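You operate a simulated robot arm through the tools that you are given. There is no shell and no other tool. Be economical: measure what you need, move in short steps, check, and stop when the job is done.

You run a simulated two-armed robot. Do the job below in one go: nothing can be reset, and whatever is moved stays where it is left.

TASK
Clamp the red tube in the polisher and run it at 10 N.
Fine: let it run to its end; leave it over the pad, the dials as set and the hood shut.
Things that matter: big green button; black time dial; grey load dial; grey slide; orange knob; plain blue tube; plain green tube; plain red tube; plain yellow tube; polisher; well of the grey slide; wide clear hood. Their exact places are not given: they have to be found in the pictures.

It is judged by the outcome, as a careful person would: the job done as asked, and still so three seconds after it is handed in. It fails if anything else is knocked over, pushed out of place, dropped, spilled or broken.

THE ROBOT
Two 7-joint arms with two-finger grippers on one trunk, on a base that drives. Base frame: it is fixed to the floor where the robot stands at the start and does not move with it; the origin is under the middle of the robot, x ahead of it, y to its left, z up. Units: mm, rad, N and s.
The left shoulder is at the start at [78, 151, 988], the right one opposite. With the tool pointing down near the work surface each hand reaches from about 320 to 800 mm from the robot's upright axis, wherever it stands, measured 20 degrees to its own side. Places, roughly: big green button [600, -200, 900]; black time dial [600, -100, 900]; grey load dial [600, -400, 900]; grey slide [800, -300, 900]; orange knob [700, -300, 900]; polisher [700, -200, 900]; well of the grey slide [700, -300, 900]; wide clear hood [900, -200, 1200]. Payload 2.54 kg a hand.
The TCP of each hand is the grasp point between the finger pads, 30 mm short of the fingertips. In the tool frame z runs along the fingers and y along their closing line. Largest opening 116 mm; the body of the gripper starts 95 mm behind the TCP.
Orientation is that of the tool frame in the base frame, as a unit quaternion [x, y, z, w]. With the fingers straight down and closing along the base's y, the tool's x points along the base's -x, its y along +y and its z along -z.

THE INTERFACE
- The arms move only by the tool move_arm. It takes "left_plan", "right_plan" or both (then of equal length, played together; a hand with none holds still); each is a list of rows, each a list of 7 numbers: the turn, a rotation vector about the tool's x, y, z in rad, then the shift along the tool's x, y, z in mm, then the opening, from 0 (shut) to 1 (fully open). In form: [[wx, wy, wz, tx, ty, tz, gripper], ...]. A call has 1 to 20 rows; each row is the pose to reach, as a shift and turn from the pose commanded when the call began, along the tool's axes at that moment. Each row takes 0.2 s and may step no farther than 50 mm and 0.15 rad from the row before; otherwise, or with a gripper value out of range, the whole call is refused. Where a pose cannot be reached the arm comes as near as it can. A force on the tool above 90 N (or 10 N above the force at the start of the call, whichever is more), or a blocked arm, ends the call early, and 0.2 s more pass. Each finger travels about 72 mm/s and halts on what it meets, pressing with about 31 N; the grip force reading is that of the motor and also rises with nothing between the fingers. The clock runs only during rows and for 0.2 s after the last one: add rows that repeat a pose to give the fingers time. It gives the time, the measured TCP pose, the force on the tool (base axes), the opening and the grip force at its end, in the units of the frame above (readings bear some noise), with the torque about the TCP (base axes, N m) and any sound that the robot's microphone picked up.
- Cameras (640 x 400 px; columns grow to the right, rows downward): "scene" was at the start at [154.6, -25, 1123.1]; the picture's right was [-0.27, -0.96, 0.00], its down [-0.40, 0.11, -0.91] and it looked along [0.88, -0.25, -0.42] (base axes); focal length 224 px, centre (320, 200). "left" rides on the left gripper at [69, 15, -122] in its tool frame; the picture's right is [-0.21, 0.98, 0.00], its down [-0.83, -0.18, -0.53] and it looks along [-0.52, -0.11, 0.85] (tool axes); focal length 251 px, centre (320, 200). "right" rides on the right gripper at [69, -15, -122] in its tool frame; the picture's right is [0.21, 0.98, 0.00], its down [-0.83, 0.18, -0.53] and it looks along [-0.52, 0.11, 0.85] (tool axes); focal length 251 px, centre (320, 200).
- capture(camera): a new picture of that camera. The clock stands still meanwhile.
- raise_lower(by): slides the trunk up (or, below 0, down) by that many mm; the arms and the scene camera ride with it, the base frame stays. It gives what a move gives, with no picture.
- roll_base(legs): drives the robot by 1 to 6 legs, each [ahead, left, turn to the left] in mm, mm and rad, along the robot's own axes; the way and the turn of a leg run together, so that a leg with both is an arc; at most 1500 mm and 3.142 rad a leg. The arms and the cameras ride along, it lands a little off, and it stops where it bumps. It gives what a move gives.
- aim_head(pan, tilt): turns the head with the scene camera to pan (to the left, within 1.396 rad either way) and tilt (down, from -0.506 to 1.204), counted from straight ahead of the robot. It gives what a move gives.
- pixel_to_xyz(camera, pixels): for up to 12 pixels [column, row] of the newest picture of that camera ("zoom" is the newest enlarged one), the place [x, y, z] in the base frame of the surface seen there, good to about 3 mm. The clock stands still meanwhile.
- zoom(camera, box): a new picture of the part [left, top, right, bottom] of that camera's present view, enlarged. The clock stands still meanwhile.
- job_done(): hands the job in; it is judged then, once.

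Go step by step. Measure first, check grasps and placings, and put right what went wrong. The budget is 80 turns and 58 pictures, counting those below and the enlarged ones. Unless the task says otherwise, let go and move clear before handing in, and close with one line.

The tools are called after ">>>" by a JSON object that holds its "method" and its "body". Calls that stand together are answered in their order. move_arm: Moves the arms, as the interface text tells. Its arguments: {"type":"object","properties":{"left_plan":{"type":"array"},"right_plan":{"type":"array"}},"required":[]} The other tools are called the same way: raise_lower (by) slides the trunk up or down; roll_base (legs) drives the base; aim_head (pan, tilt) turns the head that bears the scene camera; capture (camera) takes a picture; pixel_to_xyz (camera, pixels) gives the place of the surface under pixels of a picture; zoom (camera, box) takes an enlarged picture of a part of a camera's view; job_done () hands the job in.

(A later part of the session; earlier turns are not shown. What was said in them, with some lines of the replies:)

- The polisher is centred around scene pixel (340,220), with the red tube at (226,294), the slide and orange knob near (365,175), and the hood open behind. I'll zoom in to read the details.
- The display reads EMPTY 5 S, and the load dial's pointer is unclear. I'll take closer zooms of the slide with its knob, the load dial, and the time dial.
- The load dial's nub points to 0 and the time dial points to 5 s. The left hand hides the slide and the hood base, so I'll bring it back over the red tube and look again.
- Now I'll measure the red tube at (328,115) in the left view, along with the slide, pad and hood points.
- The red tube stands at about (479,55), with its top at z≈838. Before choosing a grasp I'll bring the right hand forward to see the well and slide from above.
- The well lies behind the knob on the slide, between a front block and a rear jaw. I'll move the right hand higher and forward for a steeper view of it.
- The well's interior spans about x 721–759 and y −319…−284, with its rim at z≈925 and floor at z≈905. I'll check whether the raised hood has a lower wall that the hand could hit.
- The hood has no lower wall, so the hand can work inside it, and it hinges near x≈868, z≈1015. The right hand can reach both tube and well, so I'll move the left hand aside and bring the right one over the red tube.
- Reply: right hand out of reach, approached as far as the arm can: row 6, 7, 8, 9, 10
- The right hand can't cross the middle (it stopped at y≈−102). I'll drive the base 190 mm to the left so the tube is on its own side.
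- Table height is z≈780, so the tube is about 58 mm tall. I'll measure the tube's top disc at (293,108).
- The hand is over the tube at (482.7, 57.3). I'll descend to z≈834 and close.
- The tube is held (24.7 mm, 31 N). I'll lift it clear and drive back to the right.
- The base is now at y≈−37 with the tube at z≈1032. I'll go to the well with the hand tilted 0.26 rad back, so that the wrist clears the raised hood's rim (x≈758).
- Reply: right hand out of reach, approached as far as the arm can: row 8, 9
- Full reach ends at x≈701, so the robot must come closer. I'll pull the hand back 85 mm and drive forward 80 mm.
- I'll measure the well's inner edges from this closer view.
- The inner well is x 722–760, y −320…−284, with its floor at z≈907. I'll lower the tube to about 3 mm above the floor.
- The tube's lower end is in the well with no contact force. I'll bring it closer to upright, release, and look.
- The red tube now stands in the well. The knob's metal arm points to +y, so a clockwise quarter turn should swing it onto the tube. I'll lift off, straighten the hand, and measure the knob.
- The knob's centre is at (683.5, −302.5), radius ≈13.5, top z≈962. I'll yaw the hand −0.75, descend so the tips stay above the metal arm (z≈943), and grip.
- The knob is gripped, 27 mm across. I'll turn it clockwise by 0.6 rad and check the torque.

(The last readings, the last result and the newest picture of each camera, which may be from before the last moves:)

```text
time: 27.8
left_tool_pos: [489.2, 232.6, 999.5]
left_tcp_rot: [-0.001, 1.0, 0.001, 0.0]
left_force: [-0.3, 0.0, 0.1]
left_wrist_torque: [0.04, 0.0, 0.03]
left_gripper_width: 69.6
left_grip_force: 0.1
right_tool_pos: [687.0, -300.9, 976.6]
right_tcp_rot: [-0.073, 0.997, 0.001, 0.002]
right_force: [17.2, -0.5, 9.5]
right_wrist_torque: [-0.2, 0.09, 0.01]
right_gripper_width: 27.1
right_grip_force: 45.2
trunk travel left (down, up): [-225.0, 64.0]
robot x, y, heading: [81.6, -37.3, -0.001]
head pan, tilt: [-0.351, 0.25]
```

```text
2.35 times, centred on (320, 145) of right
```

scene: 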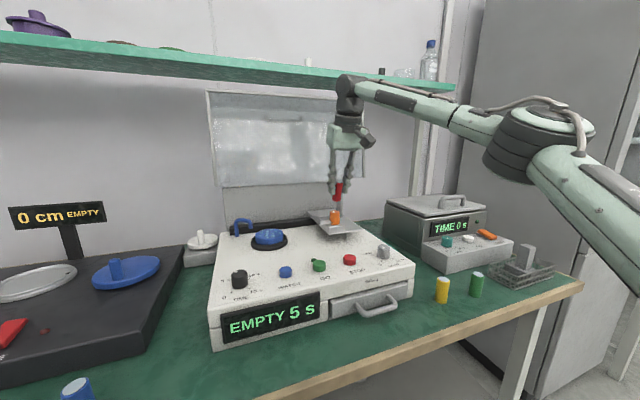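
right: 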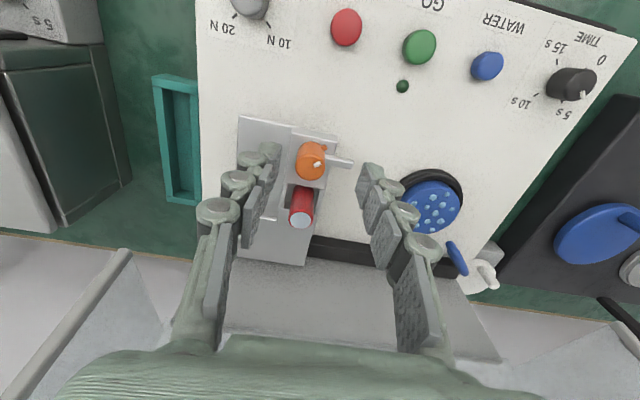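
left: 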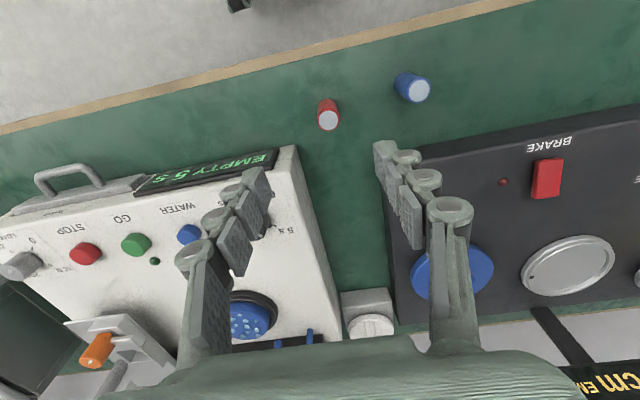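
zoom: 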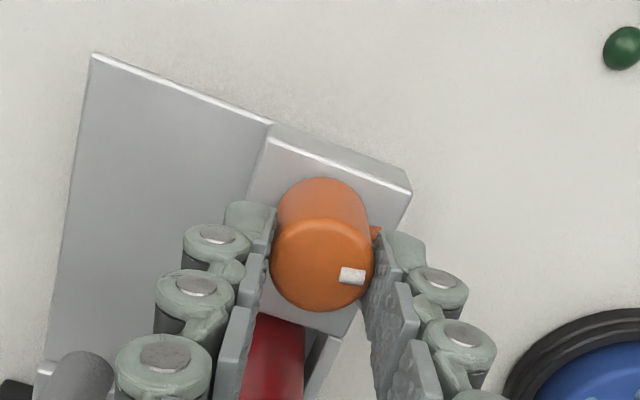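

The metal arm turned with the knob. I'll continue about 0.9 rad, easing 3 mm toward +x to relieve the 17 N side load.

>>> {"method": "move_arm", "body": {"right_plan": [[0, 0, 0.15, -3, 0, 0, 0.1], [0, 0, 0.3, -3, 0, 0, 0.1], [0, 0, 0.45, -3, 0, 0, 0.1], [0, 0, 0.6, -3, 0, 0, 0.1], [0, 0, 0.75, -3, 0, 0, 0.1], [0, 0, 0.9, -3, 0, 0, 0.1], [0, 0, 0.9, -3, 0, 0, 0.1]]}}

>>> {"method": "zoom", "body": {"camera": "right", "box": [200, 60, 440, 230]}}

>>> {"method": "capture", "body": {"camera": "scene"}}

```text
time: 29.4
left_tool_pos: [488.3, 231.5, 1000.3]
left_tcp_rot: [-0.001, 1.0, 0.0, 0.001]
left_force: [-0.2, -0.1, -0.2]
left_wrist_torque: [-0.01, -0.02, -0.01]
left_gripper_width: 69.6
left_grip_force: 0.0
right_tool_pos: [686.5, -300.2, 977.2]
right_tcp_rot: [0.367, 0.93, 0.0, -0.001]
right_force: [-10.8, -1.2, 1.0]
right_wrist_torque: [0.61, 1.29, 0.02]
right_gripper_width: 27.1
right_grip_force: 45.1
trunk travel left (down, up): [-225.0, 64.0]
robot x, y, heading: [78.4, -36.6, -0.002]
head pan, tilt: [-0.351, 0.25]
```

```text
2.35 times, centred on (320, 145) of right
```

zoom: 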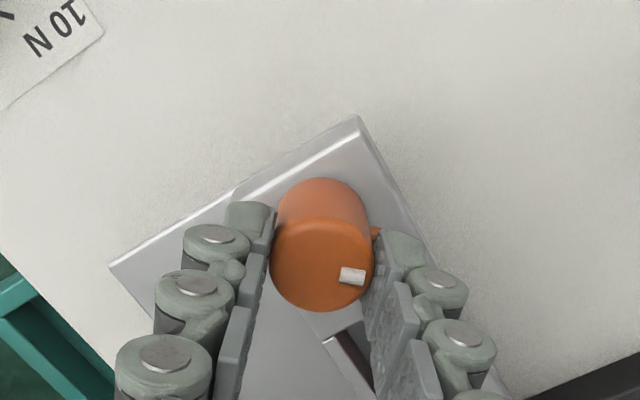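

```text
25 pictures are left
```

scene: 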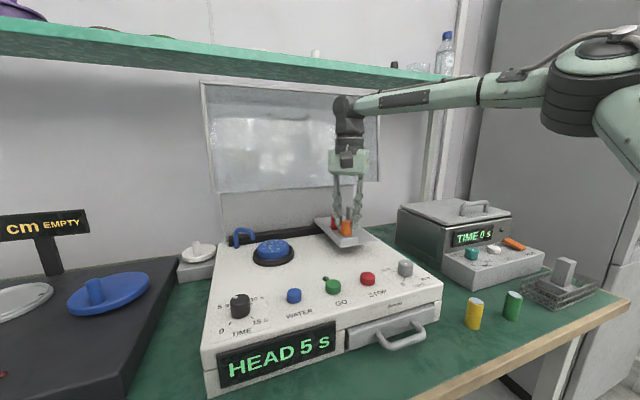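

The display changed from EMPTY to HEAD. I'll release, rise, and check where the arm points.

>>> {"method": "move_arm", "body": {"right_plan": [[0, 0, 0, 0, 0, 0, 0.4], [0, 0, 0, 0, 0, 0, 0.45], [0, 0, 0, 0, 0, -30, 0.45], [0, 0, -0.15, 0, 0, -60, 0.45], [0, 0, -0.3, 0, 0, -75, 0.45], [0, 0, -0.45, 0, 0, -75, 0.45], [0, 0, -0.6, 0, 0, -75, 0.45], [0, 0, -0.75, 0, 0, -75, 0.45]]}}

>>> {"method": "zoom", "body": {"camera": "right", "box": [200, 60, 440, 230]}}

>>> {"method": "zoom", "body": {"camera": "scene", "box": [190, 190, 450, 390]}}

```text
time: 31.2
left_tool_pos: [488.9, 232.5, 1000.7]
left_tcp_rot: [-0.001, 1.0, 0.0, 0.002]
left_force: [1.4, 0.4, -0.7]
left_wrist_torque: [-0.04, -0.02, -0.01]
left_gripper_width: 69.7
left_grip_force: 0.0
right_tool_pos: [687.5, -300.6, 1051.1]
right_tcp_rot: [-0.001, 1.0, 0.0, 0.0]
right_force: [-0.6, 0.0, 0.2]
right_wrist_torque: [0.03, 0.01, 0.03]
right_gripper_width: 52.2
right_grip_force: 0.1
trunk travel left (down, up): [-225.0, 64.0]
robot x, y, heading: [76.8, -34.8, 0.002]
head pan, tilt: [-0.351, 0.25]
```

```text
2.35 times, centred on (320, 145) of right
```

zoom: 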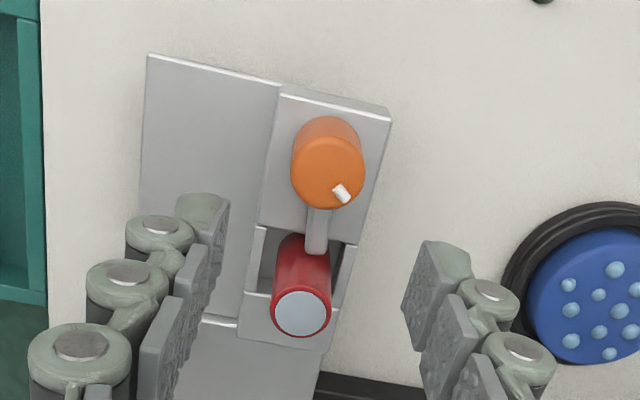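

```text
2.00 times, centred on (320, 290) of scene
```

zoom: 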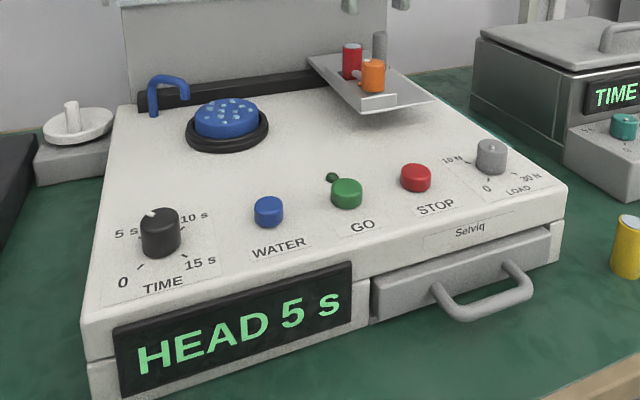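

The clamp arm now presses on the tube and the display says HEAD, so the slide goes over the pad next. I'll measure the pad, post and plate edge for a sideways push.

>>> {"method": "pixel_to_xyz", "body": {"camera": "zoom", "pixels": [[198, 118], [258, 115], [228, 133], [225, 102], [380, 35], [380, 70], [308, 60], [435, 100], [490, 158], [490, 145], [155, 90], [347, 195]]}}

```text
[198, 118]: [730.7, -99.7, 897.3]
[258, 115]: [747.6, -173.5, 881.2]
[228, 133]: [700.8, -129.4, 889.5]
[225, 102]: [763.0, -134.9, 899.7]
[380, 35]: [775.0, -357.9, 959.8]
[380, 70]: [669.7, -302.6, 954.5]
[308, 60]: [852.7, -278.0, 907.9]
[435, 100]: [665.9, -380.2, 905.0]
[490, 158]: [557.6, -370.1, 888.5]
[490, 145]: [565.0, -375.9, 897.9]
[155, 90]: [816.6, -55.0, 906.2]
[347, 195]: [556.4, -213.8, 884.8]
```

The pad's centre is about (735, −133), so the slide must travel about 168 mm toward +y. I'll bring the closed fingers down to the right of the plate's −y edge (y≈−380).

>>> {"method": "move_arm", "body": {"right_plan": [[0, 0, 0, -8, -40, -5, 0.2], [0, 0, 0, -16, -80, -5, 0], [0, 0, 0, -24, -120, 0, 0], [0, 0, 0, -24, -122, 45, 0], [0, 0, 0, -24, -122, 90, 0], [0, 0, 0, -24, -122, 129, 0], [0, 0, 0, -24, -122, 129, 0]]}}

>>> {"method": "capture", "body": {"camera": "right"}}

```text
time: 32.5
left_tool_pos: [481.8, 232.6, 1004.7]
left_tcp_rot: [0.002, 1.0, -0.002, 0.005]
left_force: [0.3, 0.9, -0.4]
left_wrist_torque: [-0.05, -0.03, 0.01]
left_gripper_width: 69.2
left_grip_force: 0.1
right_tool_pos: [697.1, -424.6, 976.7]
right_tcp_rot: [0.001, 1.0, 0.003, 0.015]
right_force: [-51.1, 4.4, 35.6]
right_wrist_torque: [-0.26, -6.98, 0.44]
right_gripper_width: 0.1
right_grip_force: 28.5
trunk travel left (down, up): [-225.0, 64.0]
robot x, y, heading: [78.5, -37.5, -0.003]
head pan, tilt: [-0.351, 0.25]
stopped in row 6 (right hand): the force on the tool passed its limit at 101 N (the readings are from after the stop); the commanded pose is now the measured one
```

```text
22 pictures are left
```

right: 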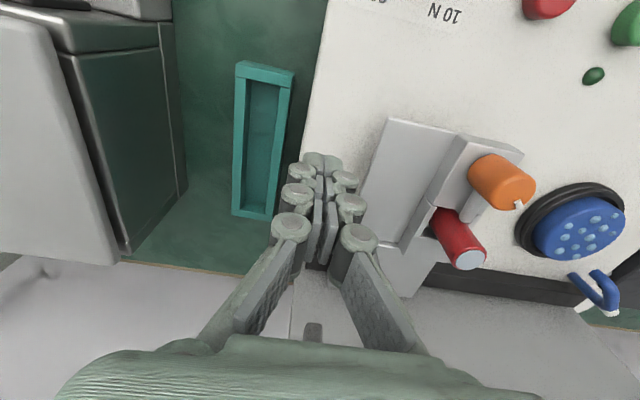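

The hand or its camera met the hood's right side edge (y≈−418, x≥730), giving −51 N in x. I'll back straight off toward −x and check the hood.

>>> {"method": "move_arm", "body": {"right_plan": [[0, 0, 0, 20, 0, 0, 0], [0, 0, 0, 50, 0, 0, 0], [0, 0, 0, 70, 0, 0, 0]]}}

>>> {"method": "capture", "body": {"camera": "scene"}}

>>> {"method": "pixel_to_xyz", "body": {"camera": "scene", "pixels": [[202, 82], [300, 91], [215, 191], [379, 170], [280, 150]]}}

```text
time: 33.3
left_tool_pos: [488.1, 230.9, 999.6]
left_tcp_rot: [0.001, 1.0, -0.001, 0.0]
left_force: [0.1, -0.1, -0.4]
left_wrist_torque: [0.03, -0.01, 0.0]
left_gripper_width: 69.5
left_grip_force: 0.1
right_tool_pos: [638.1, -426.3, 960.8]
right_tcp_rot: [0.001, 1.0, 0.002, 0.004]
right_force: [-0.2, 0.3, 0.1]
right_wrist_torque: [0.0, -0.01, 0.01]
right_gripper_width: 0.0
right_grip_force: 28.8
trunk travel left (down, up): [-225.0, 64.0]
robot x, y, heading: [79.6, -39.1, 0.002]
head pan, tilt: [-0.351, 0.25]
```

```text
21 pictures are left
```

scene: 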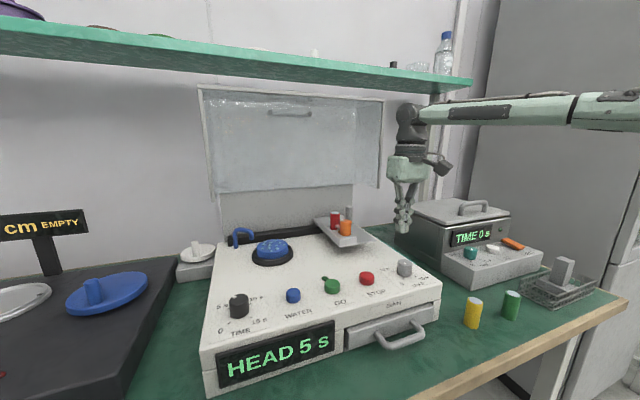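

```text
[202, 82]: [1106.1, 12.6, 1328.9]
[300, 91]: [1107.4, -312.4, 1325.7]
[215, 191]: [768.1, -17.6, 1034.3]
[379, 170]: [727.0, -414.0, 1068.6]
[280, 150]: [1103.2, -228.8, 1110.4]
```

The hood is still up. I'll try again at a smaller x with the hand tilted back 0.2, so that the wrist stays clear of the rim.

>>> {"method": "move_arm", "body": {"right_plan": [[0, -0.1, 0, -5, 4, 10, 0], [0, -0.2, 0, -20, 6, 25, 0], [0, -0.2, 0, -40, 6, 38, 0], [0, -0.2, 0, -48, 6, 40, 0], [0, -0.2, 0, -48, 6, 40, 0]]}}

>>> {"method": "capture", "body": {"camera": "right"}}

```text
time: 34.5
left_tool_pos: [488.8, 231.3, 1000.5]
left_tcp_rot: [0.001, 1.0, 0.0, 0.001]
left_force: [-0.3, -0.2, -0.5]
left_wrist_torque: [0.0, 0.02, 0.01]
left_gripper_width: 69.7
left_grip_force: 0.0
right_tool_pos: [686.8, -419.7, 920.5]
right_tcp_rot: [0.002, 0.995, 0.003, 0.105]
right_force: [-0.4, 0.0, 0.8]
right_wrist_torque: [0.01, 0.0, 0.0]
right_gripper_width: 0.0
right_grip_force: 28.4
trunk travel left (down, up): [-225.0, 64.0]
robot x, y, heading: [76.8, -34.0, -0.001]
head pan, tilt: [-0.351, 0.25]
```

```text
20 pictures are left
```

right: 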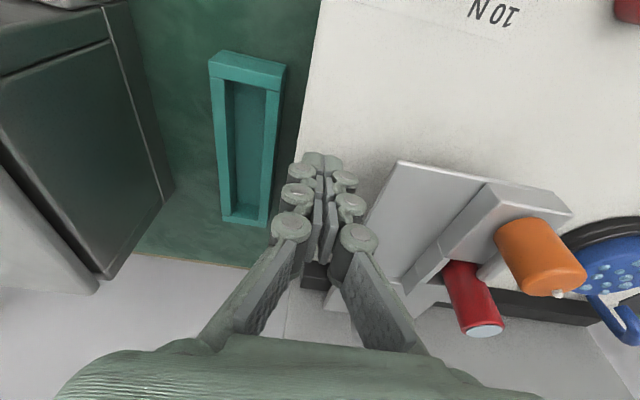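

The fingers sit beside the plate edge. I'll push toward +y.

>>> {"method": "move_arm", "body": {"right_plan": [[0, 0, 0, 0, 15, 0, 0], [0, 0, 0, 0, 30, 0, 0], [0, 0, 0, 0, 45, 0, 0], [0, 0, 0, 0, 60, 0, 0], [0, 0, 0, 0, 80, 0, 0], [0, 0, 0, 0, 100, 0, 0], [0, 0, 0, 0, 100, 0, 0]]}}

>>> {"method": "zoom", "body": {"camera": "scene", "box": [190, 170, 450, 370]}}

```text
time: 36.1
left_tool_pos: [488.9, 231.2, 1001.0]
left_tcp_rot: [0.001, 1.0, 0.001, 0.0]
left_force: [1.1, -0.5, -0.9]
left_wrist_torque: [-0.01, -0.02, -0.04]
left_gripper_width: 69.5
left_grip_force: 0.0
right_tool_pos: [687.6, -322.0, 921.1]
right_tcp_rot: [0.002, 0.994, 0.003, 0.105]
right_force: [-0.7, 0.6, -0.3]
right_wrist_torque: [-0.01, -0.04, 0.02]
right_gripper_width: 0.0
right_grip_force: 28.5
trunk travel left (down, up): [-225.0, 64.0]
robot x, y, heading: [76.1, -35.2, -0.0]
head pan, tilt: [-0.351, 0.25]
```

```text
2.00 times, centred on (320, 270) of scene
```

zoom: 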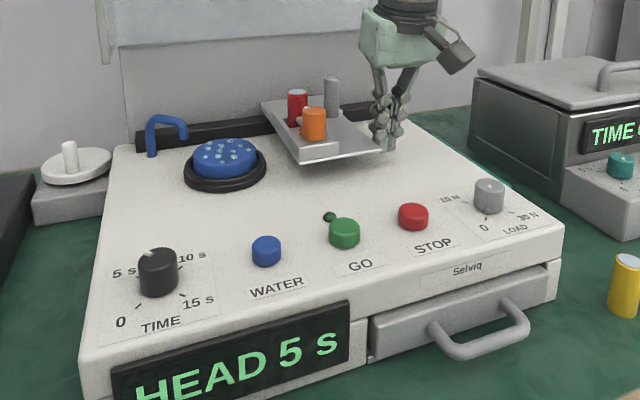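

The slide moves easily. I'll push the remaining ~97 mm more slowly.

>>> {"method": "move_arm", "body": {"right_plan": [[0, 0, 0, 0, 15, 0, 0], [0, 0, 0, 0, 30, 0, 0], [0, 0, 0, 0, 45, 0, 0], [0, 0, 0, 0, 60, 0, 0], [0, 0, 0, 0, 72, 0, 0], [0, 0, 0, 0, 82, 0, 0], [0, 0, 0, 0, 90, 0, 0], [0, 0, 0, 0, 97, 0, 0], [0, 0, 0, 0, 97, 0, 0]]}}

>>> {"method": "zoom", "body": {"camera": "scene", "box": [190, 170, 450, 370]}}

```text
time: 38.1
left_tool_pos: [489.0, 229.3, 1000.6]
left_tcp_rot: [0.002, 1.0, 0.001, 0.0]
left_force: [-0.1, 0.0, 0.3]
left_wrist_torque: [-0.01, 0.02, -0.02]
left_gripper_width: 69.7
left_grip_force: 0.1
right_tool_pos: [685.3, -227.6, 920.6]
right_tcp_rot: [0.003, 0.995, 0.002, 0.105]
right_force: [1.5, -13.6, 0.5]
right_wrist_torque: [-0.22, -0.03, -0.05]
right_gripper_width: 0.0
right_grip_force: 28.7
trunk travel left (down, up): [-225.0, 64.0]
robot x, y, heading: [77.0, -36.0, -0.005]
head pan, tilt: [-0.351, 0.25]
```

```text
2.00 times, centred on (320, 270) of scene
```

zoom: 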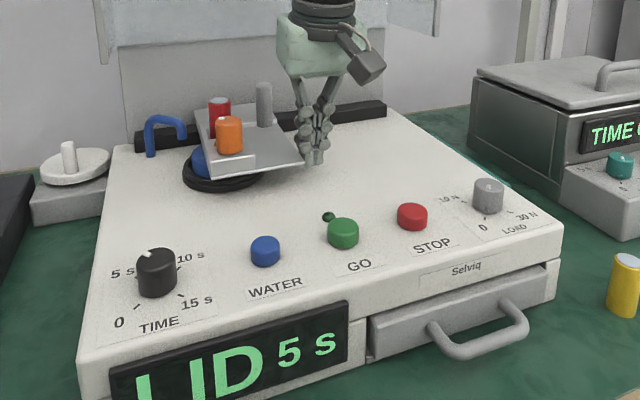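

The display now says LID and the slide is at its stop (−13.6 N). I'll back the hand away and look at the hood, aiming the head at it.

>>> {"method": "move_arm", "body": {"right_plan": [[0, 0, 0, 0, -15, 0, 0], [0, 0, 0, 25, -20, -38, 0], [0, -0.1, 0, 45, -20, -76, 0], [0, -0.2, 0, 68, -20, -114, 0], [0, -0.3, 0, 90, -20, -152, 0]]}}

>>> {"method": "aim_head", "body": {"pan": -0.28, "tilt": 0.1}}

>>> {"method": "capture", "body": {"camera": "scene"}}

```text
time: 39.3
left_tool_pos: [488.0, 231.0, 1002.0]
left_tcp_rot: [0.001, 1.0, 0.0, 0.001]
left_force: [-0.2, 0.2, -0.9]
left_wrist_torque: [0.0, -0.05, 0.0]
left_gripper_width: 69.6
left_grip_force: 0.0
right_tool_pos: [564.5, -243.8, 1051.1]
right_tcp_rot: [0.002, 0.968, 0.002, 0.252]
right_force: [-0.3, -0.3, 0.5]
right_wrist_torque: [0.02, 0.01, 0.01]
right_gripper_width: 0.0
right_grip_force: 28.5
trunk travel left (down, up): [-225.0, 64.0]
robot x, y, heading: [76.5, -36.5, -0.0]
head pan, tilt: [-0.351, 0.25]
```

```text
time: 40.0
left_tool_pos: [489.1, 230.5, 1000.0]
left_tcp_rot: [0.001, 1.0, 0.0, 0.001]
left_force: [-0.5, -0.7, -0.3]
left_wrist_torque: [-0.01, 0.01, -0.02]
left_gripper_width: 69.8
left_grip_force: 0.1
right_tool_pos: [565.8, -243.9, 1050.4]
right_tcp_rot: [0.002, 0.968, 0.002, 0.25]
right_force: [-0.5, -0.6, -0.4]
right_wrist_torque: [0.0, 0.0, 0.0]
right_gripper_width: 0.0
right_grip_force: 28.5
trunk travel left (down, up): [-225.0, 64.0]
robot x, y, heading: [79.8, -35.4, -0.008]
head pan, tilt: [-0.279, 0.099]
```

```text
17 pictures are left
```

scene: 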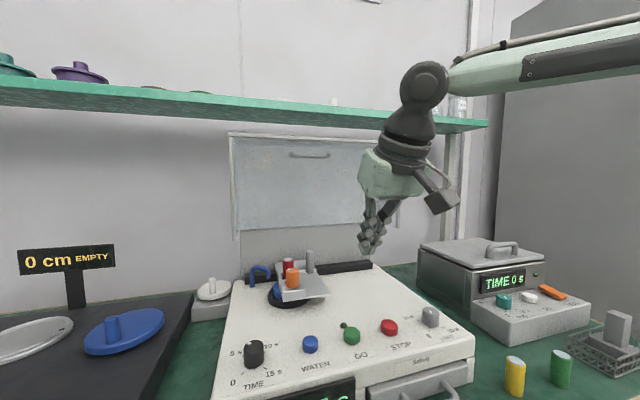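

>>> {"method": "pixel_to_xyz", "body": {"camera": "scene", "pixels": [[231, 133], [300, 135], [350, 140], [229, 180], [236, 239], [310, 155], [300, 155], [270, 150], [270, 180], [270, 220], [270, 228], [330, 113]]}}

>>> {"method": "pixel_to_xyz", "body": {"camera": "scene", "pixels": [[232, 136], [270, 135], [330, 138], [360, 141], [270, 140], [330, 145], [270, 240], [310, 252], [398, 210], [380, 122]]}}

```text
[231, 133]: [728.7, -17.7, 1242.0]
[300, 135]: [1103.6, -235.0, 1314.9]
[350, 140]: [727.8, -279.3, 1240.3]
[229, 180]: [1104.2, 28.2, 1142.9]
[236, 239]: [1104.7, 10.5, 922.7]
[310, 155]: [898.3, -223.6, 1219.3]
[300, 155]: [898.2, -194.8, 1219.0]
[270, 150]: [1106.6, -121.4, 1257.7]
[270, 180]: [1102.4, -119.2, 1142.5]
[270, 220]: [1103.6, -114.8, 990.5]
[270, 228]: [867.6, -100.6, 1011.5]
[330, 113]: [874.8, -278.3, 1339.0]
```

```text
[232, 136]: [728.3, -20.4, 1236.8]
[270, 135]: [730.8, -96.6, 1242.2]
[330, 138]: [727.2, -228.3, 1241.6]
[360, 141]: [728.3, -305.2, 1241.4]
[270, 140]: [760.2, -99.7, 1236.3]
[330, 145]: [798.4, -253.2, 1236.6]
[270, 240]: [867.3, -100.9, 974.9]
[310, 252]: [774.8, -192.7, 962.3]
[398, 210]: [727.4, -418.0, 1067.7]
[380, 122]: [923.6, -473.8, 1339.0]
```

My contact had swung the hood about 8° toward closed, and friction holds it there: the rim is at (728, z1242), now vertical, with the hinge near (868, 1015). I'll place closed fingertips, pointing 45° forward and down, above the hood's top panel.

>>> {"method": "move_arm", "body": {"right_plan": [[0, -0.05, 0, -25, 0, -34, 0], [0, -0.1, 0, -50, 0, -67, 0], [0, -0.15, 0, -76, 0, -101, 0], [0, -0.2, 0, -101, 0, -135, 0], [0, -0.25, 0, -127, 0, -168, 0], [0, -0.278, 0, -152, 0, -201, 0], [0, -0.278, 0, -183, 0, -182, 0], [0, -0.278, 0, -214, 0, -162, 0], [0, -0.278, 0, -245, 0, -143, 0], [0, -0.278, 0, -276, 0, -123, 0], [0, -0.278, 0, -276, 0, -123, 0]]}}

>>> {"method": "capture", "body": {"camera": "scene"}}

```text
time: 42.4
left_tool_pos: [489.2, 229.1, 1000.4]
left_tcp_rot: [0.0, 1.0, -0.001, 0.001]
left_force: [0.2, -0.2, -0.6]
left_wrist_torque: [0.01, -0.01, 0.0]
left_gripper_width: 69.6
left_grip_force: 0.1
right_tool_pos: [685.6, -254.4, 1295.2]
right_tcp_rot: [0.003, 0.924, 0.002, 0.383]
right_force: [0.2, 1.1, 0.2]
right_wrist_torque: [0.02, 0.05, 0.01]
right_gripper_width: 0.1
right_grip_force: 28.7
right hand out of reach, approached as far as the arm can: row 9, 10, 11
trunk travel left (down, up): [-225.0, 64.0]
robot x, y, heading: [79.3, -34.9, -0.004]
head pan, tilt: [-0.279, 0.099]
```

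```text
16 pictures are left
```

scene: 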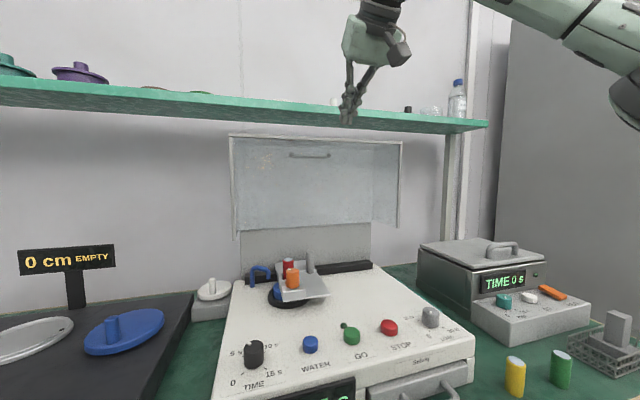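

The hand stopped at x≈686, out of reach. I'll raise the trunk 60 mm and then go forward over the panel.

>>> {"method": "raise_lower", "body": {"by": 60}}

>>> {"method": "move_arm", "body": {"right_plan": [[0, 0, 0, 15, 3, 35, 0], [0, 0, 0, 5, 6, 62, 0], [0, 0, 0, -1, 10, 88, 0], [0, 0, 0, -1, 10, 88, 0]]}}

```text
time: 43.4
left_tool_pos: [489.2, 230.9, 1060.0]
left_tcp_rot: [0.0, 1.0, -0.001, -0.001]
left_force: [1.0, 0.3, -0.8]
left_wrist_torque: [-0.04, 0.05, 0.01]
left_gripper_width: 69.6
left_grip_force: 0.0
right_tool_pos: [685.9, -254.0, 1354.8]
right_tcp_rot: [0.002, 0.924, 0.002, 0.383]
right_force: [1.4, -0.2, -0.3]
right_wrist_torque: [0.04, 0.01, 0.0]
right_gripper_width: 0.0
right_grip_force: 28.7
trunk travel left (down, up): [-285.0, 4.0]
robot x, y, heading: [80.3, -38.2, -0.004]
head pan, tilt: [-0.279, 0.099]
```

```text
time: 44.4
left_tool_pos: [488.6, 230.4, 1060.1]
left_tcp_rot: [0.001, 1.0, 0.0, 0.001]
left_force: [0.7, 0.5, 0.0]
left_wrist_torque: [0.01, 0.0, -0.01]
left_gripper_width: 69.7
left_grip_force: 0.0
right_tool_pos: [748.4, -245.6, 1292.7]
right_tcp_rot: [0.002, 0.923, 0.004, 0.384]
right_force: [-1.0, 0.4, 0.2]
right_wrist_torque: [-0.01, -0.01, -0.01]
right_gripper_width: 0.0
right_grip_force: 28.3
trunk travel left (down, up): [-285.0, 4.0]
robot x, y, heading: [77.5, -36.6, -0.001]
head pan, tilt: [-0.279, 0.099]
```

The fingers are now over the hood's top panel. I'll press and follow the hood's arc for the first 30°.

>>> {"method": "move_arm", "body": {"right_plan": [[0, 0, 0, 17.7, 0, 15.8, 0], [0, 0, 0, 34, 0, 11, 0], [0, 0, 0, 50.2, 0, 6.5, 0], [0, 0, 0, 66.7, 0, 4, 0], [0, 0, 0, 83.2, 0, 1.6, 0], [0, 0, 0, 100, 0, 1.4, 0], [0, 0, 0, 116.5, 0, 1.3, 0], [0, 0, 0, 133, 0, 3.3, 0], [0, 0, 0, 149.4, 0, 5.3, 0]]}}

>>> {"method": "capture", "body": {"camera": "scene"}}

```text
time: 46.4
left_tool_pos: [487.3, 232.1, 1061.3]
left_tcp_rot: [0.001, 1.0, -0.001, 0.002]
left_force: [0.1, 0.9, 0.2]
left_wrist_torque: [0.01, 0.01, -0.01]
left_gripper_width: 69.7
left_grip_force: 0.1
right_tool_pos: [644.2, -242.6, 1185.7]
right_tcp_rot: [0.002, 0.923, 0.003, 0.385]
right_force: [-14.4, -0.3, 9.4]
right_wrist_torque: [-0.05, 0.31, -0.05]
right_gripper_width: 6.0
right_grip_force: 28.8
trunk travel left (down, up): [-285.0, 4.0]
robot x, y, heading: [80.5, -31.7, -0.0]
head pan, tilt: [-0.279, 0.099]
```

```text
15 pictures are left
```

scene: 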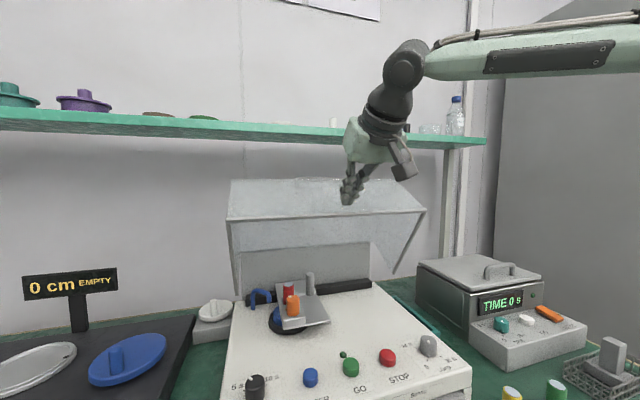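

The hood is following at about 30° with a light load of ~17 N. I'll continue along the arc to about 75°.

>>> {"method": "move_arm", "body": {"right_plan": [[0, 0, 0, 16, 0, 4, 0], [0, 0, 0, 32, 0, 8.3, 0], [0, 0, 0, 47, 0, 14.5, 0], [0, 0, 0, 62.4, 0, 20.9, 0], [0, 0, 0, 77, 0, 27.5, 0], [0, 0, 0, 91, 0, 34.4, 0], [0, 0, 0, 105, 0, 43, 0], [0, 0, 0, 118, 0, 51.8, 0], [0, 0, 0, 130, 0, 62, 0], [0, 0, 0, 142.5, 0, 72.5, 0], [0, 0, 0, 154, 0, 84.5, 0], [0, 0, 0, 164, 0, 96.4, 0]]}}

>>> {"method": "capture", "body": {"camera": "scene"}}

```text
time: 49.0
left_tool_pos: [485.6, 229.4, 1061.8]
left_tcp_rot: [0.0, 1.0, 0.002, 0.004]
left_force: [-0.1, -0.4, -0.7]
left_wrist_torque: [0.01, -0.01, 0.01]
left_gripper_width: 69.4
left_grip_force: 0.1
right_tool_pos: [590.9, -243.0, 997.8]
right_tcp_rot: [0.003, 0.926, 0.004, 0.378]
right_force: [-51.8, -9.6, -8.1]
right_wrist_torque: [-0.04, 0.83, -0.27]
right_gripper_width: 5.9
right_grip_force: 28.8
trunk travel left (down, up): [-285.0, 4.0]
robot x, y, heading: [76.0, -32.0, -0.005]
head pan, tilt: [-0.279, 0.099]
```

```text
14 pictures are left
```

scene: 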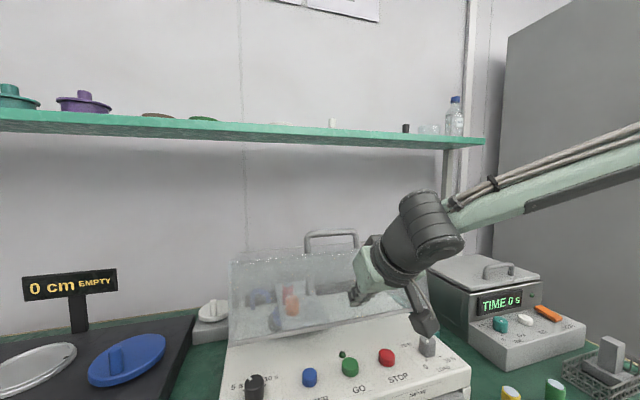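

The hood looks nearly shut, with 52 N pushing back. I'll back off and read the hood position and display.

>>> {"method": "move_arm", "body": {"right_plan": [[0, 0, 0, 0, 0, -25, 0], [0, 0, 0, -20, 0, -70, 0], [0, 0, 0, -50, 0, -100, 0], [0, 0, 0, -80, 0, -120, 0]]}}

>>> {"method": "aim_head", "body": {"pan": -0.33, "tilt": 0.42}}

>>> {"method": "capture", "body": {"camera": "scene"}}

```text
time: 50.0
left_tool_pos: [487.9, 231.3, 1060.5]
left_tcp_rot: [0.001, 1.0, 0.0, 0.001]
left_force: [0.6, 0.3, 0.3]
left_wrist_torque: [-0.01, 0.0, -0.01]
left_gripper_width: 69.7
left_grip_force: 0.2
right_tool_pos: [571.7, -239.9, 1144.0]
right_tcp_rot: [0.001, 0.923, 0.002, 0.384]
right_force: [0.4, 0.0, 0.0]
right_wrist_torque: [-0.02, 0.0, 0.0]
right_gripper_width: 0.0
right_grip_force: 29.2
trunk travel left (down, up): [-285.0, 4.0]
robot x, y, heading: [76.1, -34.1, -0.002]
head pan, tilt: [-0.279, 0.099]
```

```text
time: 50.8
left_tool_pos: [489.9, 230.8, 1058.9]
left_tcp_rot: [0.0, 1.0, 0.0, 0.001]
left_force: [0.6, 0.1, 0.1]
left_wrist_torque: [0.02, 0.0, 0.0]
left_gripper_width: 69.6
left_grip_force: 0.2
right_tool_pos: [570.9, -240.7, 1142.0]
right_tcp_rot: [0.002, 0.924, 0.002, 0.383]
right_force: [-0.8, -0.4, -0.2]
right_wrist_torque: [0.01, 0.01, 0.02]
right_gripper_width: 0.2
right_grip_force: 28.1
trunk travel left (down, up): [-285.0, 4.0]
robot x, y, heading: [82.4, -37.9, -0.002]
head pan, tilt: [-0.33, 0.421]
```

```text
13 pictures are left
```

scene: 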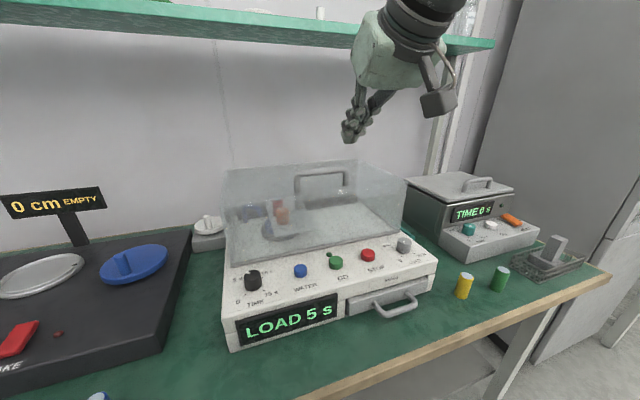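

The display reads LOAD, so the hood is shut. I'll lower the trunk back and bring the right hand upright over the load dial.

>>> {"method": "raise_lower", "body": {"by": -60}}

>>> {"method": "move_arm", "body": {"right_plan": [[0, 0.13, 0, 10, -27, 7, 0.2], [0, 0.26, 0, 20, -54, 14, 0.35], [0, 0.39, 0, 32, -81, 20, 0.45], [0, 0.52, 0, 42, -108, 26, 0.45], [0, 0.65, 0, 52, -135, 33, 0.45], [0, 0.787, 0, 62, -135, 39.6, 0.45], [0, 0.787, 0, 62, -135, 39.6, 0.45]]}}

>>> {"method": "capture", "body": {"camera": "right"}}

```text
time: 51.8
left_tool_pos: [488.9, 230.3, 1000.8]
left_tcp_rot: [0.0, 1.0, 0.0, 0.001]
left_force: [0.6, 0.8, -0.3]
left_wrist_torque: [0.03, -0.01, -0.01]
left_gripper_width: 69.5
left_grip_force: 0.2
right_tool_pos: [571.0, -240.0, 1083.3]
right_tcp_rot: [0.003, 0.923, 0.002, 0.384]
right_force: [-0.4, -0.1, -0.7]
right_wrist_torque: [0.02, -0.02, 0.02]
right_gripper_width: 0.0
right_grip_force: 29.2
trunk travel left (down, up): [-225.0, 64.0]
robot x, y, heading: [76.0, -36.9, -0.0]
head pan, tilt: [-0.33, 0.421]
```

```text
time: 53.4
left_tool_pos: [489.0, 231.7, 1000.5]
left_tcp_rot: [0.001, 1.0, 0.0, 0.002]
left_force: [0.1, 0.0, 0.2]
left_wrist_torque: [-0.05, 0.0, 0.01]
left_gripper_width: 69.8
left_grip_force: 0.1
right_tool_pos: [556.0, -374.9, 1012.5]
right_tcp_rot: [0.0, 1.0, 0.004, -0.001]
right_force: [0.3, -0.4, 0.3]
right_wrist_torque: [0.01, -0.02, 0.02]
right_gripper_width: 52.0
right_grip_force: 0.0
trunk travel left (down, up): [-225.0, 64.0]
robot x, y, heading: [75.6, -34.6, -0.005]
head pan, tilt: [-0.33, 0.421]
```

```text
12 pictures are left
```

right: 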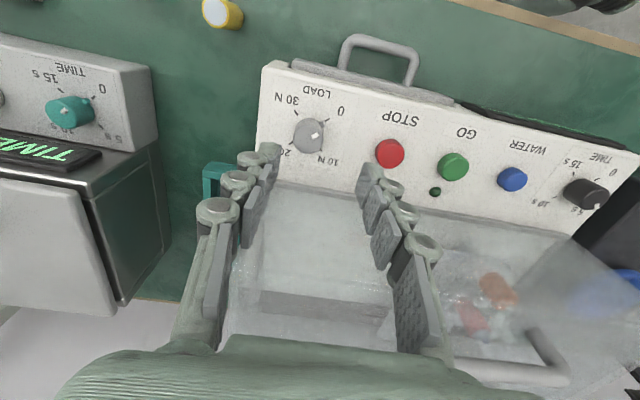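

>>> {"method": "zoom", "body": {"camera": "right", "box": [250, 70, 370, 180]}}

>>> {"method": "pixel_to_xyz", "body": {"camera": "right", "pixels": [[307, 136], [294, 136], [322, 136], [309, 120], [305, 151], [309, 128], [453, 165], [512, 180], [445, 150], [350, 195]]}}

```text
3.64 times, centred on (310, 125) of right
```

zoom: 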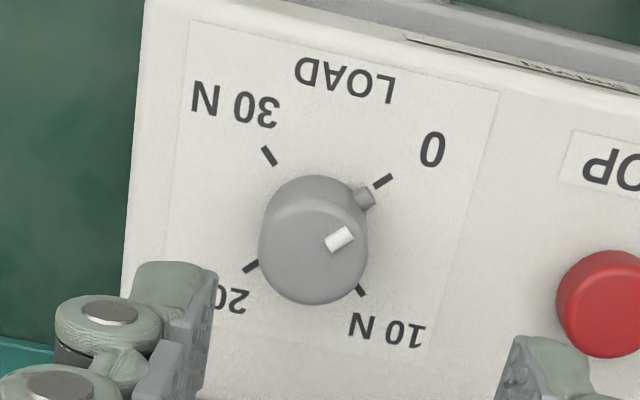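

```text
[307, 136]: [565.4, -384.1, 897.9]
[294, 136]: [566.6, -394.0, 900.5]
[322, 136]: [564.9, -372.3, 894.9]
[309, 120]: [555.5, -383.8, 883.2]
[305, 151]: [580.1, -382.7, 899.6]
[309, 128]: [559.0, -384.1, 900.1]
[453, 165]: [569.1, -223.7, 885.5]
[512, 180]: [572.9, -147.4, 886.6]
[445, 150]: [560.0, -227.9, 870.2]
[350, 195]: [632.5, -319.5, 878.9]
```

I'll check the height of the nub so the fingertips pass above it.

>>> {"method": "pixel_to_xyz", "body": {"camera": "zoom", "pixels": [[366, 196], [358, 188], [372, 205], [315, 245], [318, 290], [265, 250], [366, 250], [320, 185]]}}

```text
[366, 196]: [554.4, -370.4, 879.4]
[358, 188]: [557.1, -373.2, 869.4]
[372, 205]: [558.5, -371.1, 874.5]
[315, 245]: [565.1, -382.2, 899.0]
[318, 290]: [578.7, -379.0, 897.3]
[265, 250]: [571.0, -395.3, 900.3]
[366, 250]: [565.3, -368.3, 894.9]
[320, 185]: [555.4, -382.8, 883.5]
```

The nub tops out at about z 880, and the dial's centre is about (568, −382). I'll yaw −0.785, descend to TCP z≈915, and grip.

>>> {"method": "move_arm", "body": {"right_plan": [[0, 0, -0.15, -4, -2, 15, 0.45], [0, 0, -0.3, -8, -5, 30, 0.45], [0, 0, -0.45, -12, -7.3, 45, 0.45], [0, 0, -0.6, -12, -7.3, 60, 0.45], [0, 0, -0.75, -12, -7.3, 70, 0.45], [0, 0, -0.785, -12, -7.3, 85, 0.45], [0, 0, -0.785, -12, -7.3, 97, 0.45], [0, 0, -0.785, -12, -7.3, 97, 0.3], [0, 0, -0.785, -12, -7.3, 97, 0.1], [0, 0, -0.785, -12, -7.3, 97, 0.1], [0, 0, -0.785, -12, -7.3, 97, 0.1]]}}

>>> {"method": "zoom", "body": {"camera": "right", "box": [200, 60, 440, 230]}}

```text
time: 55.8
left_tool_pos: [491.2, 230.5, 1000.2]
left_tcp_rot: [0.0, 1.0, -0.001, 0.0]
left_force: [0.3, 0.6, -0.5]
left_wrist_torque: [0.01, -0.01, 0.01]
left_gripper_width: 69.7
left_grip_force: 0.2
right_tool_pos: [569.6, -383.7, 913.8]
right_tcp_rot: [-0.381, 0.925, 0.002, 0.002]
right_force: [4.1, -3.4, -0.2]
right_wrist_torque: [-0.1, -0.37, -0.01]
right_gripper_width: 29.6
right_grip_force: 44.9
trunk travel left (down, up): [-225.0, 64.0]
robot x, y, heading: [76.4, -37.3, 0.004]
head pan, tilt: [-0.33, 0.421]
```

```text
2.35 times, centred on (320, 145) of right
```

zoom: 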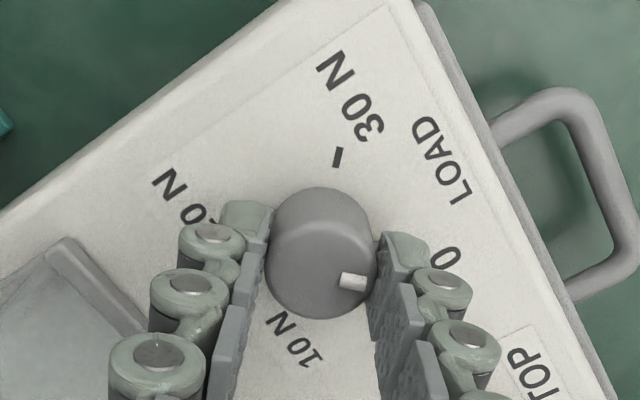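

The dial is gripped. I'll turn it clockwise by a quarter turn (1.57 rad) and read the display.

>>> {"method": "move_arm", "body": {"right_plan": [[0, 0, 0.143, 0, 0, 0, 0.1], [0, 0, 0.286, 0, 0, 0, 0.1], [0, 0, 0.428, 0, 0, 0, 0.1], [0, 0, 0.571, 0, 0, 0, 0.1], [0, 0, 0.714, 0, 0, 0, 0.1], [0, 0, 0.857, 0, 0, 0, 0.1], [0, 0, 1.0, 0, 0, 0, 0.1], [0, 0, 1.142, 0, 0, 0, 0.1], [0, 0, 1.285, 0, 0, 0, 0.1], [0, 0, 1.428, 0, 0, 0, 0.1], [0, 0, 1.571, 0, 0, 0, 0.1], [0, 0, 1.571, 0, 0, 0, 0.1]]}}

>>> {"method": "move_arm", "body": {"right_plan": [[0, 0, 0, 0, 0, 0, 0.3], [0, 0, 0, 0, 0, 0, 0.45], [0, 0, 0, 0, 0, -20, 0.45], [0, 0, -0.15, 0, 0, -50, 0.45], [0, 0, -0.3, 0, 0, -80, 0.45], [0, 0, -0.45, 0, 0, -97, 0.45], [0, 0, -0.6, 0, 0, -97, 0.45], [0, 0, -0.75, 0, 0, -97, 0.45], [0, 0, -0.785, 0, 0, -97, 0.45]]}}

>>> {"method": "zoom", "body": {"camera": "right", "box": [250, 60, 390, 180]}}

>>> {"method": "zoom", "body": {"camera": "scene", "box": [210, 150, 450, 350]}}

```text
time: 58.4
left_tool_pos: [489.3, 229.1, 1000.9]
left_tcp_rot: [0.001, 1.0, 0.0, -0.001]
left_force: [0.6, 0.3, -0.1]
left_wrist_torque: [-0.02, -0.01, 0.01]
left_gripper_width: 69.5
left_grip_force: 0.0
right_tool_pos: [569.0, -383.4, 913.6]
right_tcp_rot: [0.384, 0.923, 0.002, 0.0]
right_force: [12.0, -10.4, 6.4]
right_wrist_torque: [-0.87, -0.88, -0.01]
right_gripper_width: 29.3
right_grip_force: 45.2
trunk travel left (down, up): [-225.0, 64.0]
robot x, y, heading: [74.5, -34.1, -0.005]
head pan, tilt: [-0.33, 0.421]
```

```text
time: 60.4
left_tool_pos: [489.0, 231.0, 1000.5]
left_tcp_rot: [0.002, 1.0, 0.0, 0.001]
left_force: [0.0, -0.8, 0.5]
left_wrist_torque: [0.0, 0.01, 0.0]
left_gripper_width: 69.6
left_grip_force: 0.1
right_tool_pos: [567.4, -381.7, 1010.5]
right_tcp_rot: [0.0, 1.0, 0.002, 0.0]
right_force: [0.2, -0.1, 1.2]
right_wrist_torque: [0.0, 0.04, -0.01]
right_gripper_width: 52.5
right_grip_force: 0.1
trunk travel left (down, up): [-225.0, 64.0]
robot x, y, heading: [77.3, -39.6, -0.004]
head pan, tilt: [-0.33, 0.421]
```

```text
3.33 times, centred on (320, 120) of right
```

zoom: 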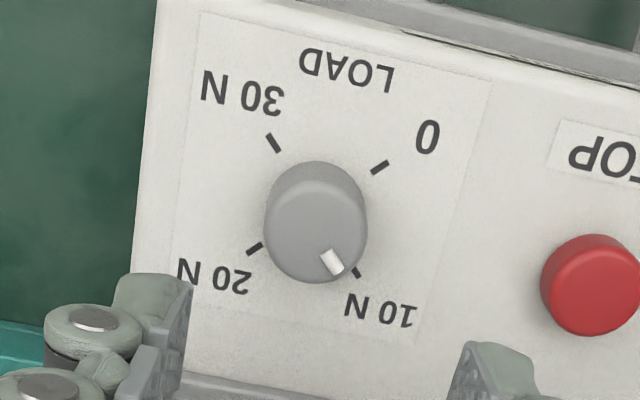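

```text
2.00 times, centred on (330, 250) of scene
```

zoom: 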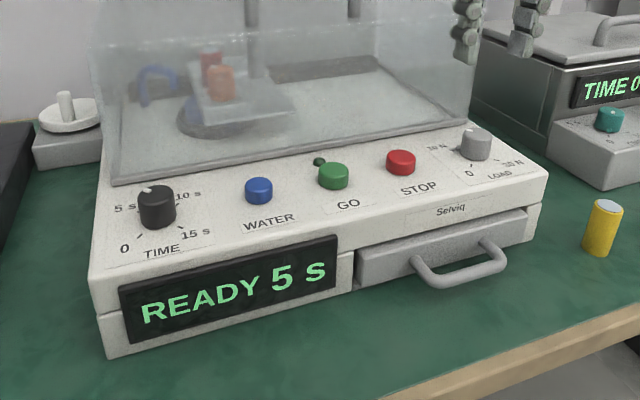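

The display says READY 5 s and the dial mark is aligned with 10 N. Next I'll move the closed fingers over the GO button at about (566, −222).

>>> {"method": "move_arm", "body": {"right_plan": [[0, 0, 0, 0, 40, 0, 0.2], [0, 0, 0, 0, 80, 0, 0], [0, 0, 0, 1, 120, 0, 0], [0, 0, 0, 1, 159.5, 10, 0], [0, 0, 0, 1, 159.5, 50, 0], [0, 0, 0, 1, 159.5, 76, 0], [0, 0, 0, 1, 159.5, 76, 0]]}}

>>> {"method": "capture", "body": {"camera": "right"}}

```text
time: 62.0
left_tool_pos: [489.6, 231.0, 999.2]
left_tcp_rot: [0.001, 1.0, 0.0, 0.001]
left_force: [0.2, -1.1, -0.4]
left_wrist_torque: [0.01, -0.03, 0.02]
left_gripper_width: 69.5
left_grip_force: 0.1
right_tool_pos: [567.0, -220.9, 933.5]
right_tcp_rot: [0.001, 1.0, 0.004, 0.0]
right_force: [-0.4, -0.4, 0.8]
right_wrist_torque: [0.0, -0.01, -0.01]
right_gripper_width: 0.1
right_grip_force: 28.5
trunk travel left (down, up): [-225.0, 64.0]
robot x, y, heading: [78.2, -35.4, -0.006]
head pan, tilt: [-0.33, 0.421]
```

```text
7 pictures are left
```

right: 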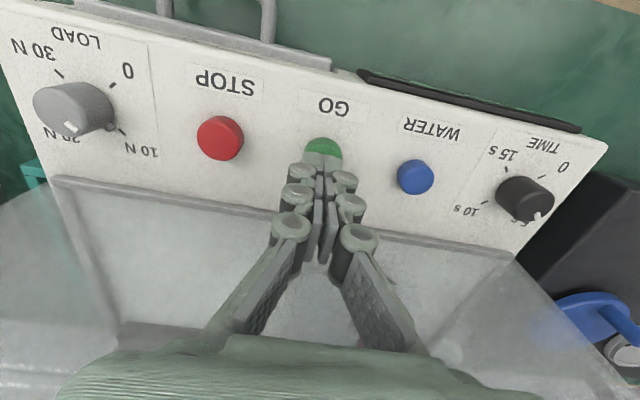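

The fingers are aligned over the green button. I'll press down gently and rise.

>>> {"method": "move_arm", "body": {"right_plan": [[0, 0, 0, 3, -1, 10, 0], [0, 0, 0, 3, -1, 17, 0], [0, 0, 0, 3, -1, 21, 0], [0, 0, 0, 3, -1, 25, 0], [0, 0, 0, 3, -1, 10, 0], [0, 0, 0, 3, -1, -20, 0]]}}

>>> {"method": "zoom", "body": {"camera": "scene", "box": [210, 150, 450, 350]}}

```text
time: 63.4
left_tool_pos: [488.4, 230.3, 999.7]
left_tcp_rot: [0.0, 1.0, 0.001, 0.001]
left_force: [-0.1, 0.7, 0.3]
left_wrist_torque: [-0.03, 0.0, 0.01]
left_gripper_width: 69.5
left_grip_force: 0.0
right_tool_pos: [564.0, -224.0, 955.4]
right_tcp_rot: [0.001, 1.0, 0.003, 0.0]
right_force: [-0.9, 0.6, 0.6]
right_wrist_torque: [-0.02, -0.02, -0.02]
right_gripper_width: 0.3
right_grip_force: 29.0
trunk travel left (down, up): [-225.0, 64.0]
robot x, y, heading: [78.2, -34.4, 0.001]
head pan, tilt: [-0.33, 0.421]
```

```text
2.00 times, centred on (330, 250) of scene
```

zoom: 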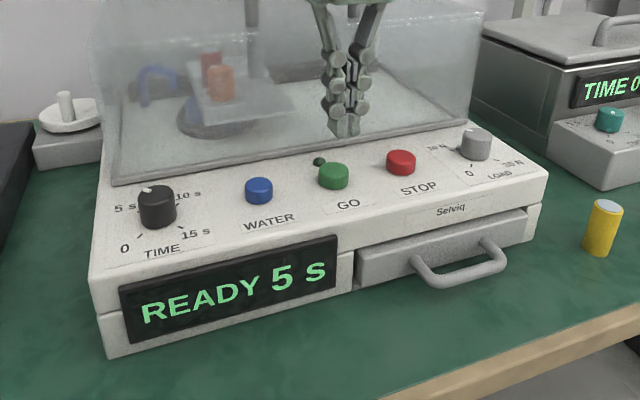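

Still READY, so the press was too shallow. I'll press deeper and hold at the bottom to read the force.

>>> {"method": "move_arm", "body": {"right_plan": [[0, 0, 0, 0, 0, 35, 0], [0, 0, 0, 0, 0, 45, 0], [0, 0, 0, 0, 0, 49, 0], [0, 0, 0, 0, 0, 52, 0], [0, 0, 0, 0, 0, 52, 0]]}}

```text
time: 64.6
left_tool_pos: [488.2, 231.5, 1000.2]
left_tcp_rot: [0.001, 1.0, 0.0, 0.0]
left_force: [0.2, 0.4, -0.1]
left_wrist_torque: [0.0, -0.02, 0.01]
left_gripper_width: 69.9
left_grip_force: 0.1
right_tool_pos: [565.1, -222.0, 904.4]
right_tcp_rot: [0.001, 1.0, 0.004, 0.002]
right_force: [1.8, 1.3, 17.4]
right_wrist_torque: [0.0, -0.09, 0.01]
right_gripper_width: 6.2
right_grip_force: 28.4
trunk travel left (down, up): [-225.0, 64.0]
robot x, y, heading: [74.2, -38.1, -0.005]
head pan, tilt: [-0.33, 0.421]
heard: click
```

A click was heard at 17 N. I'll rise and check that it runs.

>>> {"method": "move_arm", "body": {"right_plan": [[0, 0, 0, 0, 0, -20, 0], [0, 0, 0, 0, 0, -60, 0], [0, 0, 0, 30, 0, -90, 0]]}}

>>> {"method": "zoom", "body": {"camera": "scene", "box": [210, 150, 450, 350]}}

```text
time: 65.4
left_tool_pos: [488.9, 230.3, 1001.1]
left_tcp_rot: [0.001, 1.0, -0.001, 0.001]
left_force: [0.0, 0.4, 0.3]
left_wrist_torque: [-0.05, 0.01, 0.03]
left_gripper_width: 69.5
left_grip_force: 0.1
right_tool_pos: [533.9, -226.2, 996.0]
right_tcp_rot: [0.001, 1.0, 0.003, 0.0]
right_force: [0.4, 0.3, 0.1]
right_wrist_torque: [-0.02, -0.02, -0.02]
right_gripper_width: 0.1
right_grip_force: 28.8
trunk travel left (down, up): [-225.0, 64.0]
robot x, y, heading: [78.7, -34.4, -0.003]
head pan, tilt: [-0.33, 0.421]
```

```text
2.00 times, centred on (330, 250) of scene
```

zoom: 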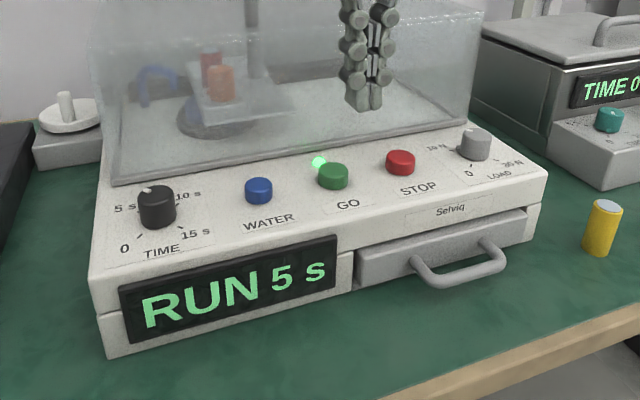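

It shows RUN with the lamp lit. I'll draw the hand well clear and wait out the run.

>>> {"method": "move_arm", "body": {"right_plan": [[0, 0, 0, 30, -20, 0, 0], [0, 0, 0, 60, -40, 0, 0], [0, 0, 0, 90, -60, 0, 0.3], [0, 0, 0, 90, -60, 0, 0.3], [0, 0, 0, 90, -60, 0, 0.3], [0, 0, 0, 90, -60, 0, 0.3], [0, 0, 0, 90, -60, 0, 0.3], [0, 0, 0, 90, -60, 0, 0.3], [0, 0, 0, 90, -60, 0, 0.3], [0, 0, 0, 90, -60, 0, 0.3], [0, 0, 0, 90, -60, 0, 0.3], [0, 0, 0, 90, -60, 0, 0.3], [0, 0, 0, 90, -60, 0, 0.3], [0, 0, 0, 90, -60, 0, 0.3], [0, 0, 0, 90, -60, 0, 0.3], [0, 0, 0, 90, -60, 0, 0.3], [0, 0, 0, 90, -60, 0, 0.3], [0, 0, 0, 90, -60, 0, 0.3], [0, 0, 0, 90, -60, 0, 0.3], [0, 0, 0, 90, -60, 0, 0.3]]}}

>>> {"method": "move_arm", "body": {"right_plan": [[0, 0, 0, 0, 0, 0, 0.3], [0, 0, 0, 0, 0, 0, 0.3], [0, 0, 0, 0, 0, 0, 0.3], [0, 0, 0, 0, 0, 0, 0.3], [0, 0, 0, 0, 0, 0, 0.3], [0, 0, 0, 0, 0, 0, 0.3], [0, 0, 0, 0, 0, 0, 0.3], [0, 0, 0, 0, 0, 0, 0.3], [0, 0, 0, 0, 0, 0, 0.3], [0, 0, 0, 0, 0, 0, 0.3]]}}

>>> {"method": "capture", "body": {"camera": "scene"}}

```text
time: 69.6
left_tool_pos: [488.3, 230.1, 1000.4]
left_tcp_rot: [0.001, 1.0, -0.001, 0.001]
left_force: [0.4, 0.1, 0.9]
left_wrist_torque: [0.02, 0.04, -0.01]
left_gripper_width: 69.6
left_grip_force: 0.1
right_tool_pos: [442.8, -284.8, 995.8]
right_tcp_rot: [0.002, 1.0, 0.003, 0.0]
right_force: [-0.4, 0.1, -0.5]
right_wrist_torque: [-0.01, 0.01, 0.0]
right_gripper_width: 34.7
right_grip_force: 0.0
trunk travel left (down, up): [-225.0, 64.0]
robot x, y, heading: [77.0, -35.5, -0.001]
head pan, tilt: [-0.33, 0.421]
```

```text
time: 71.8
left_tool_pos: [490.6, 230.9, 999.8]
left_tcp_rot: [0.0, 1.0, -0.001, 0.001]
left_force: [-0.1, 0.7, -0.1]
left_wrist_torque: [0.0, 0.02, -0.02]
left_gripper_width: 69.7
left_grip_force: 0.1
right_tool_pos: [444.6, -284.3, 994.4]
right_tcp_rot: [0.002, 1.0, 0.003, 0.0]
right_force: [0.5, -0.4, 0.5]
right_wrist_torque: [-0.01, -0.04, 0.01]
right_gripper_width: 34.5
right_grip_force: 0.1
trunk travel left (down, up): [-225.0, 64.0]
robot x, y, heading: [78.0, -35.8, 0.003]
head pan, tilt: [-0.33, 0.421]
```

```text
4 pictures are left
```

scene: 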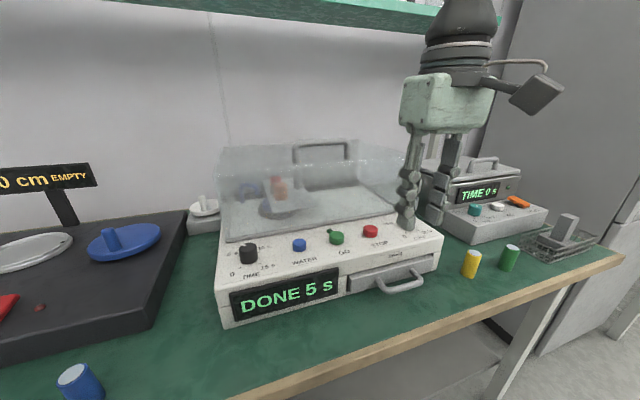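

The display reads DONE 5 s, the hood is shut, the tube is over the pad, the hands are clear, and the other tubes are standing. I'm handing the job in.

>>> {"method": "job_done", "body": {}}

```text
The job is handed in.
```

The red tube is clamped in the polisher and was run to its end at 10 N; the display reads DONE 5 s. It's still over the pad, the dials are as set (load 10 N, time left at 5 s) and the hood is shut. While positioning to push the slide, the right hand bumped the raised hood and swung it slightly; I saw no damage and it closed normally.
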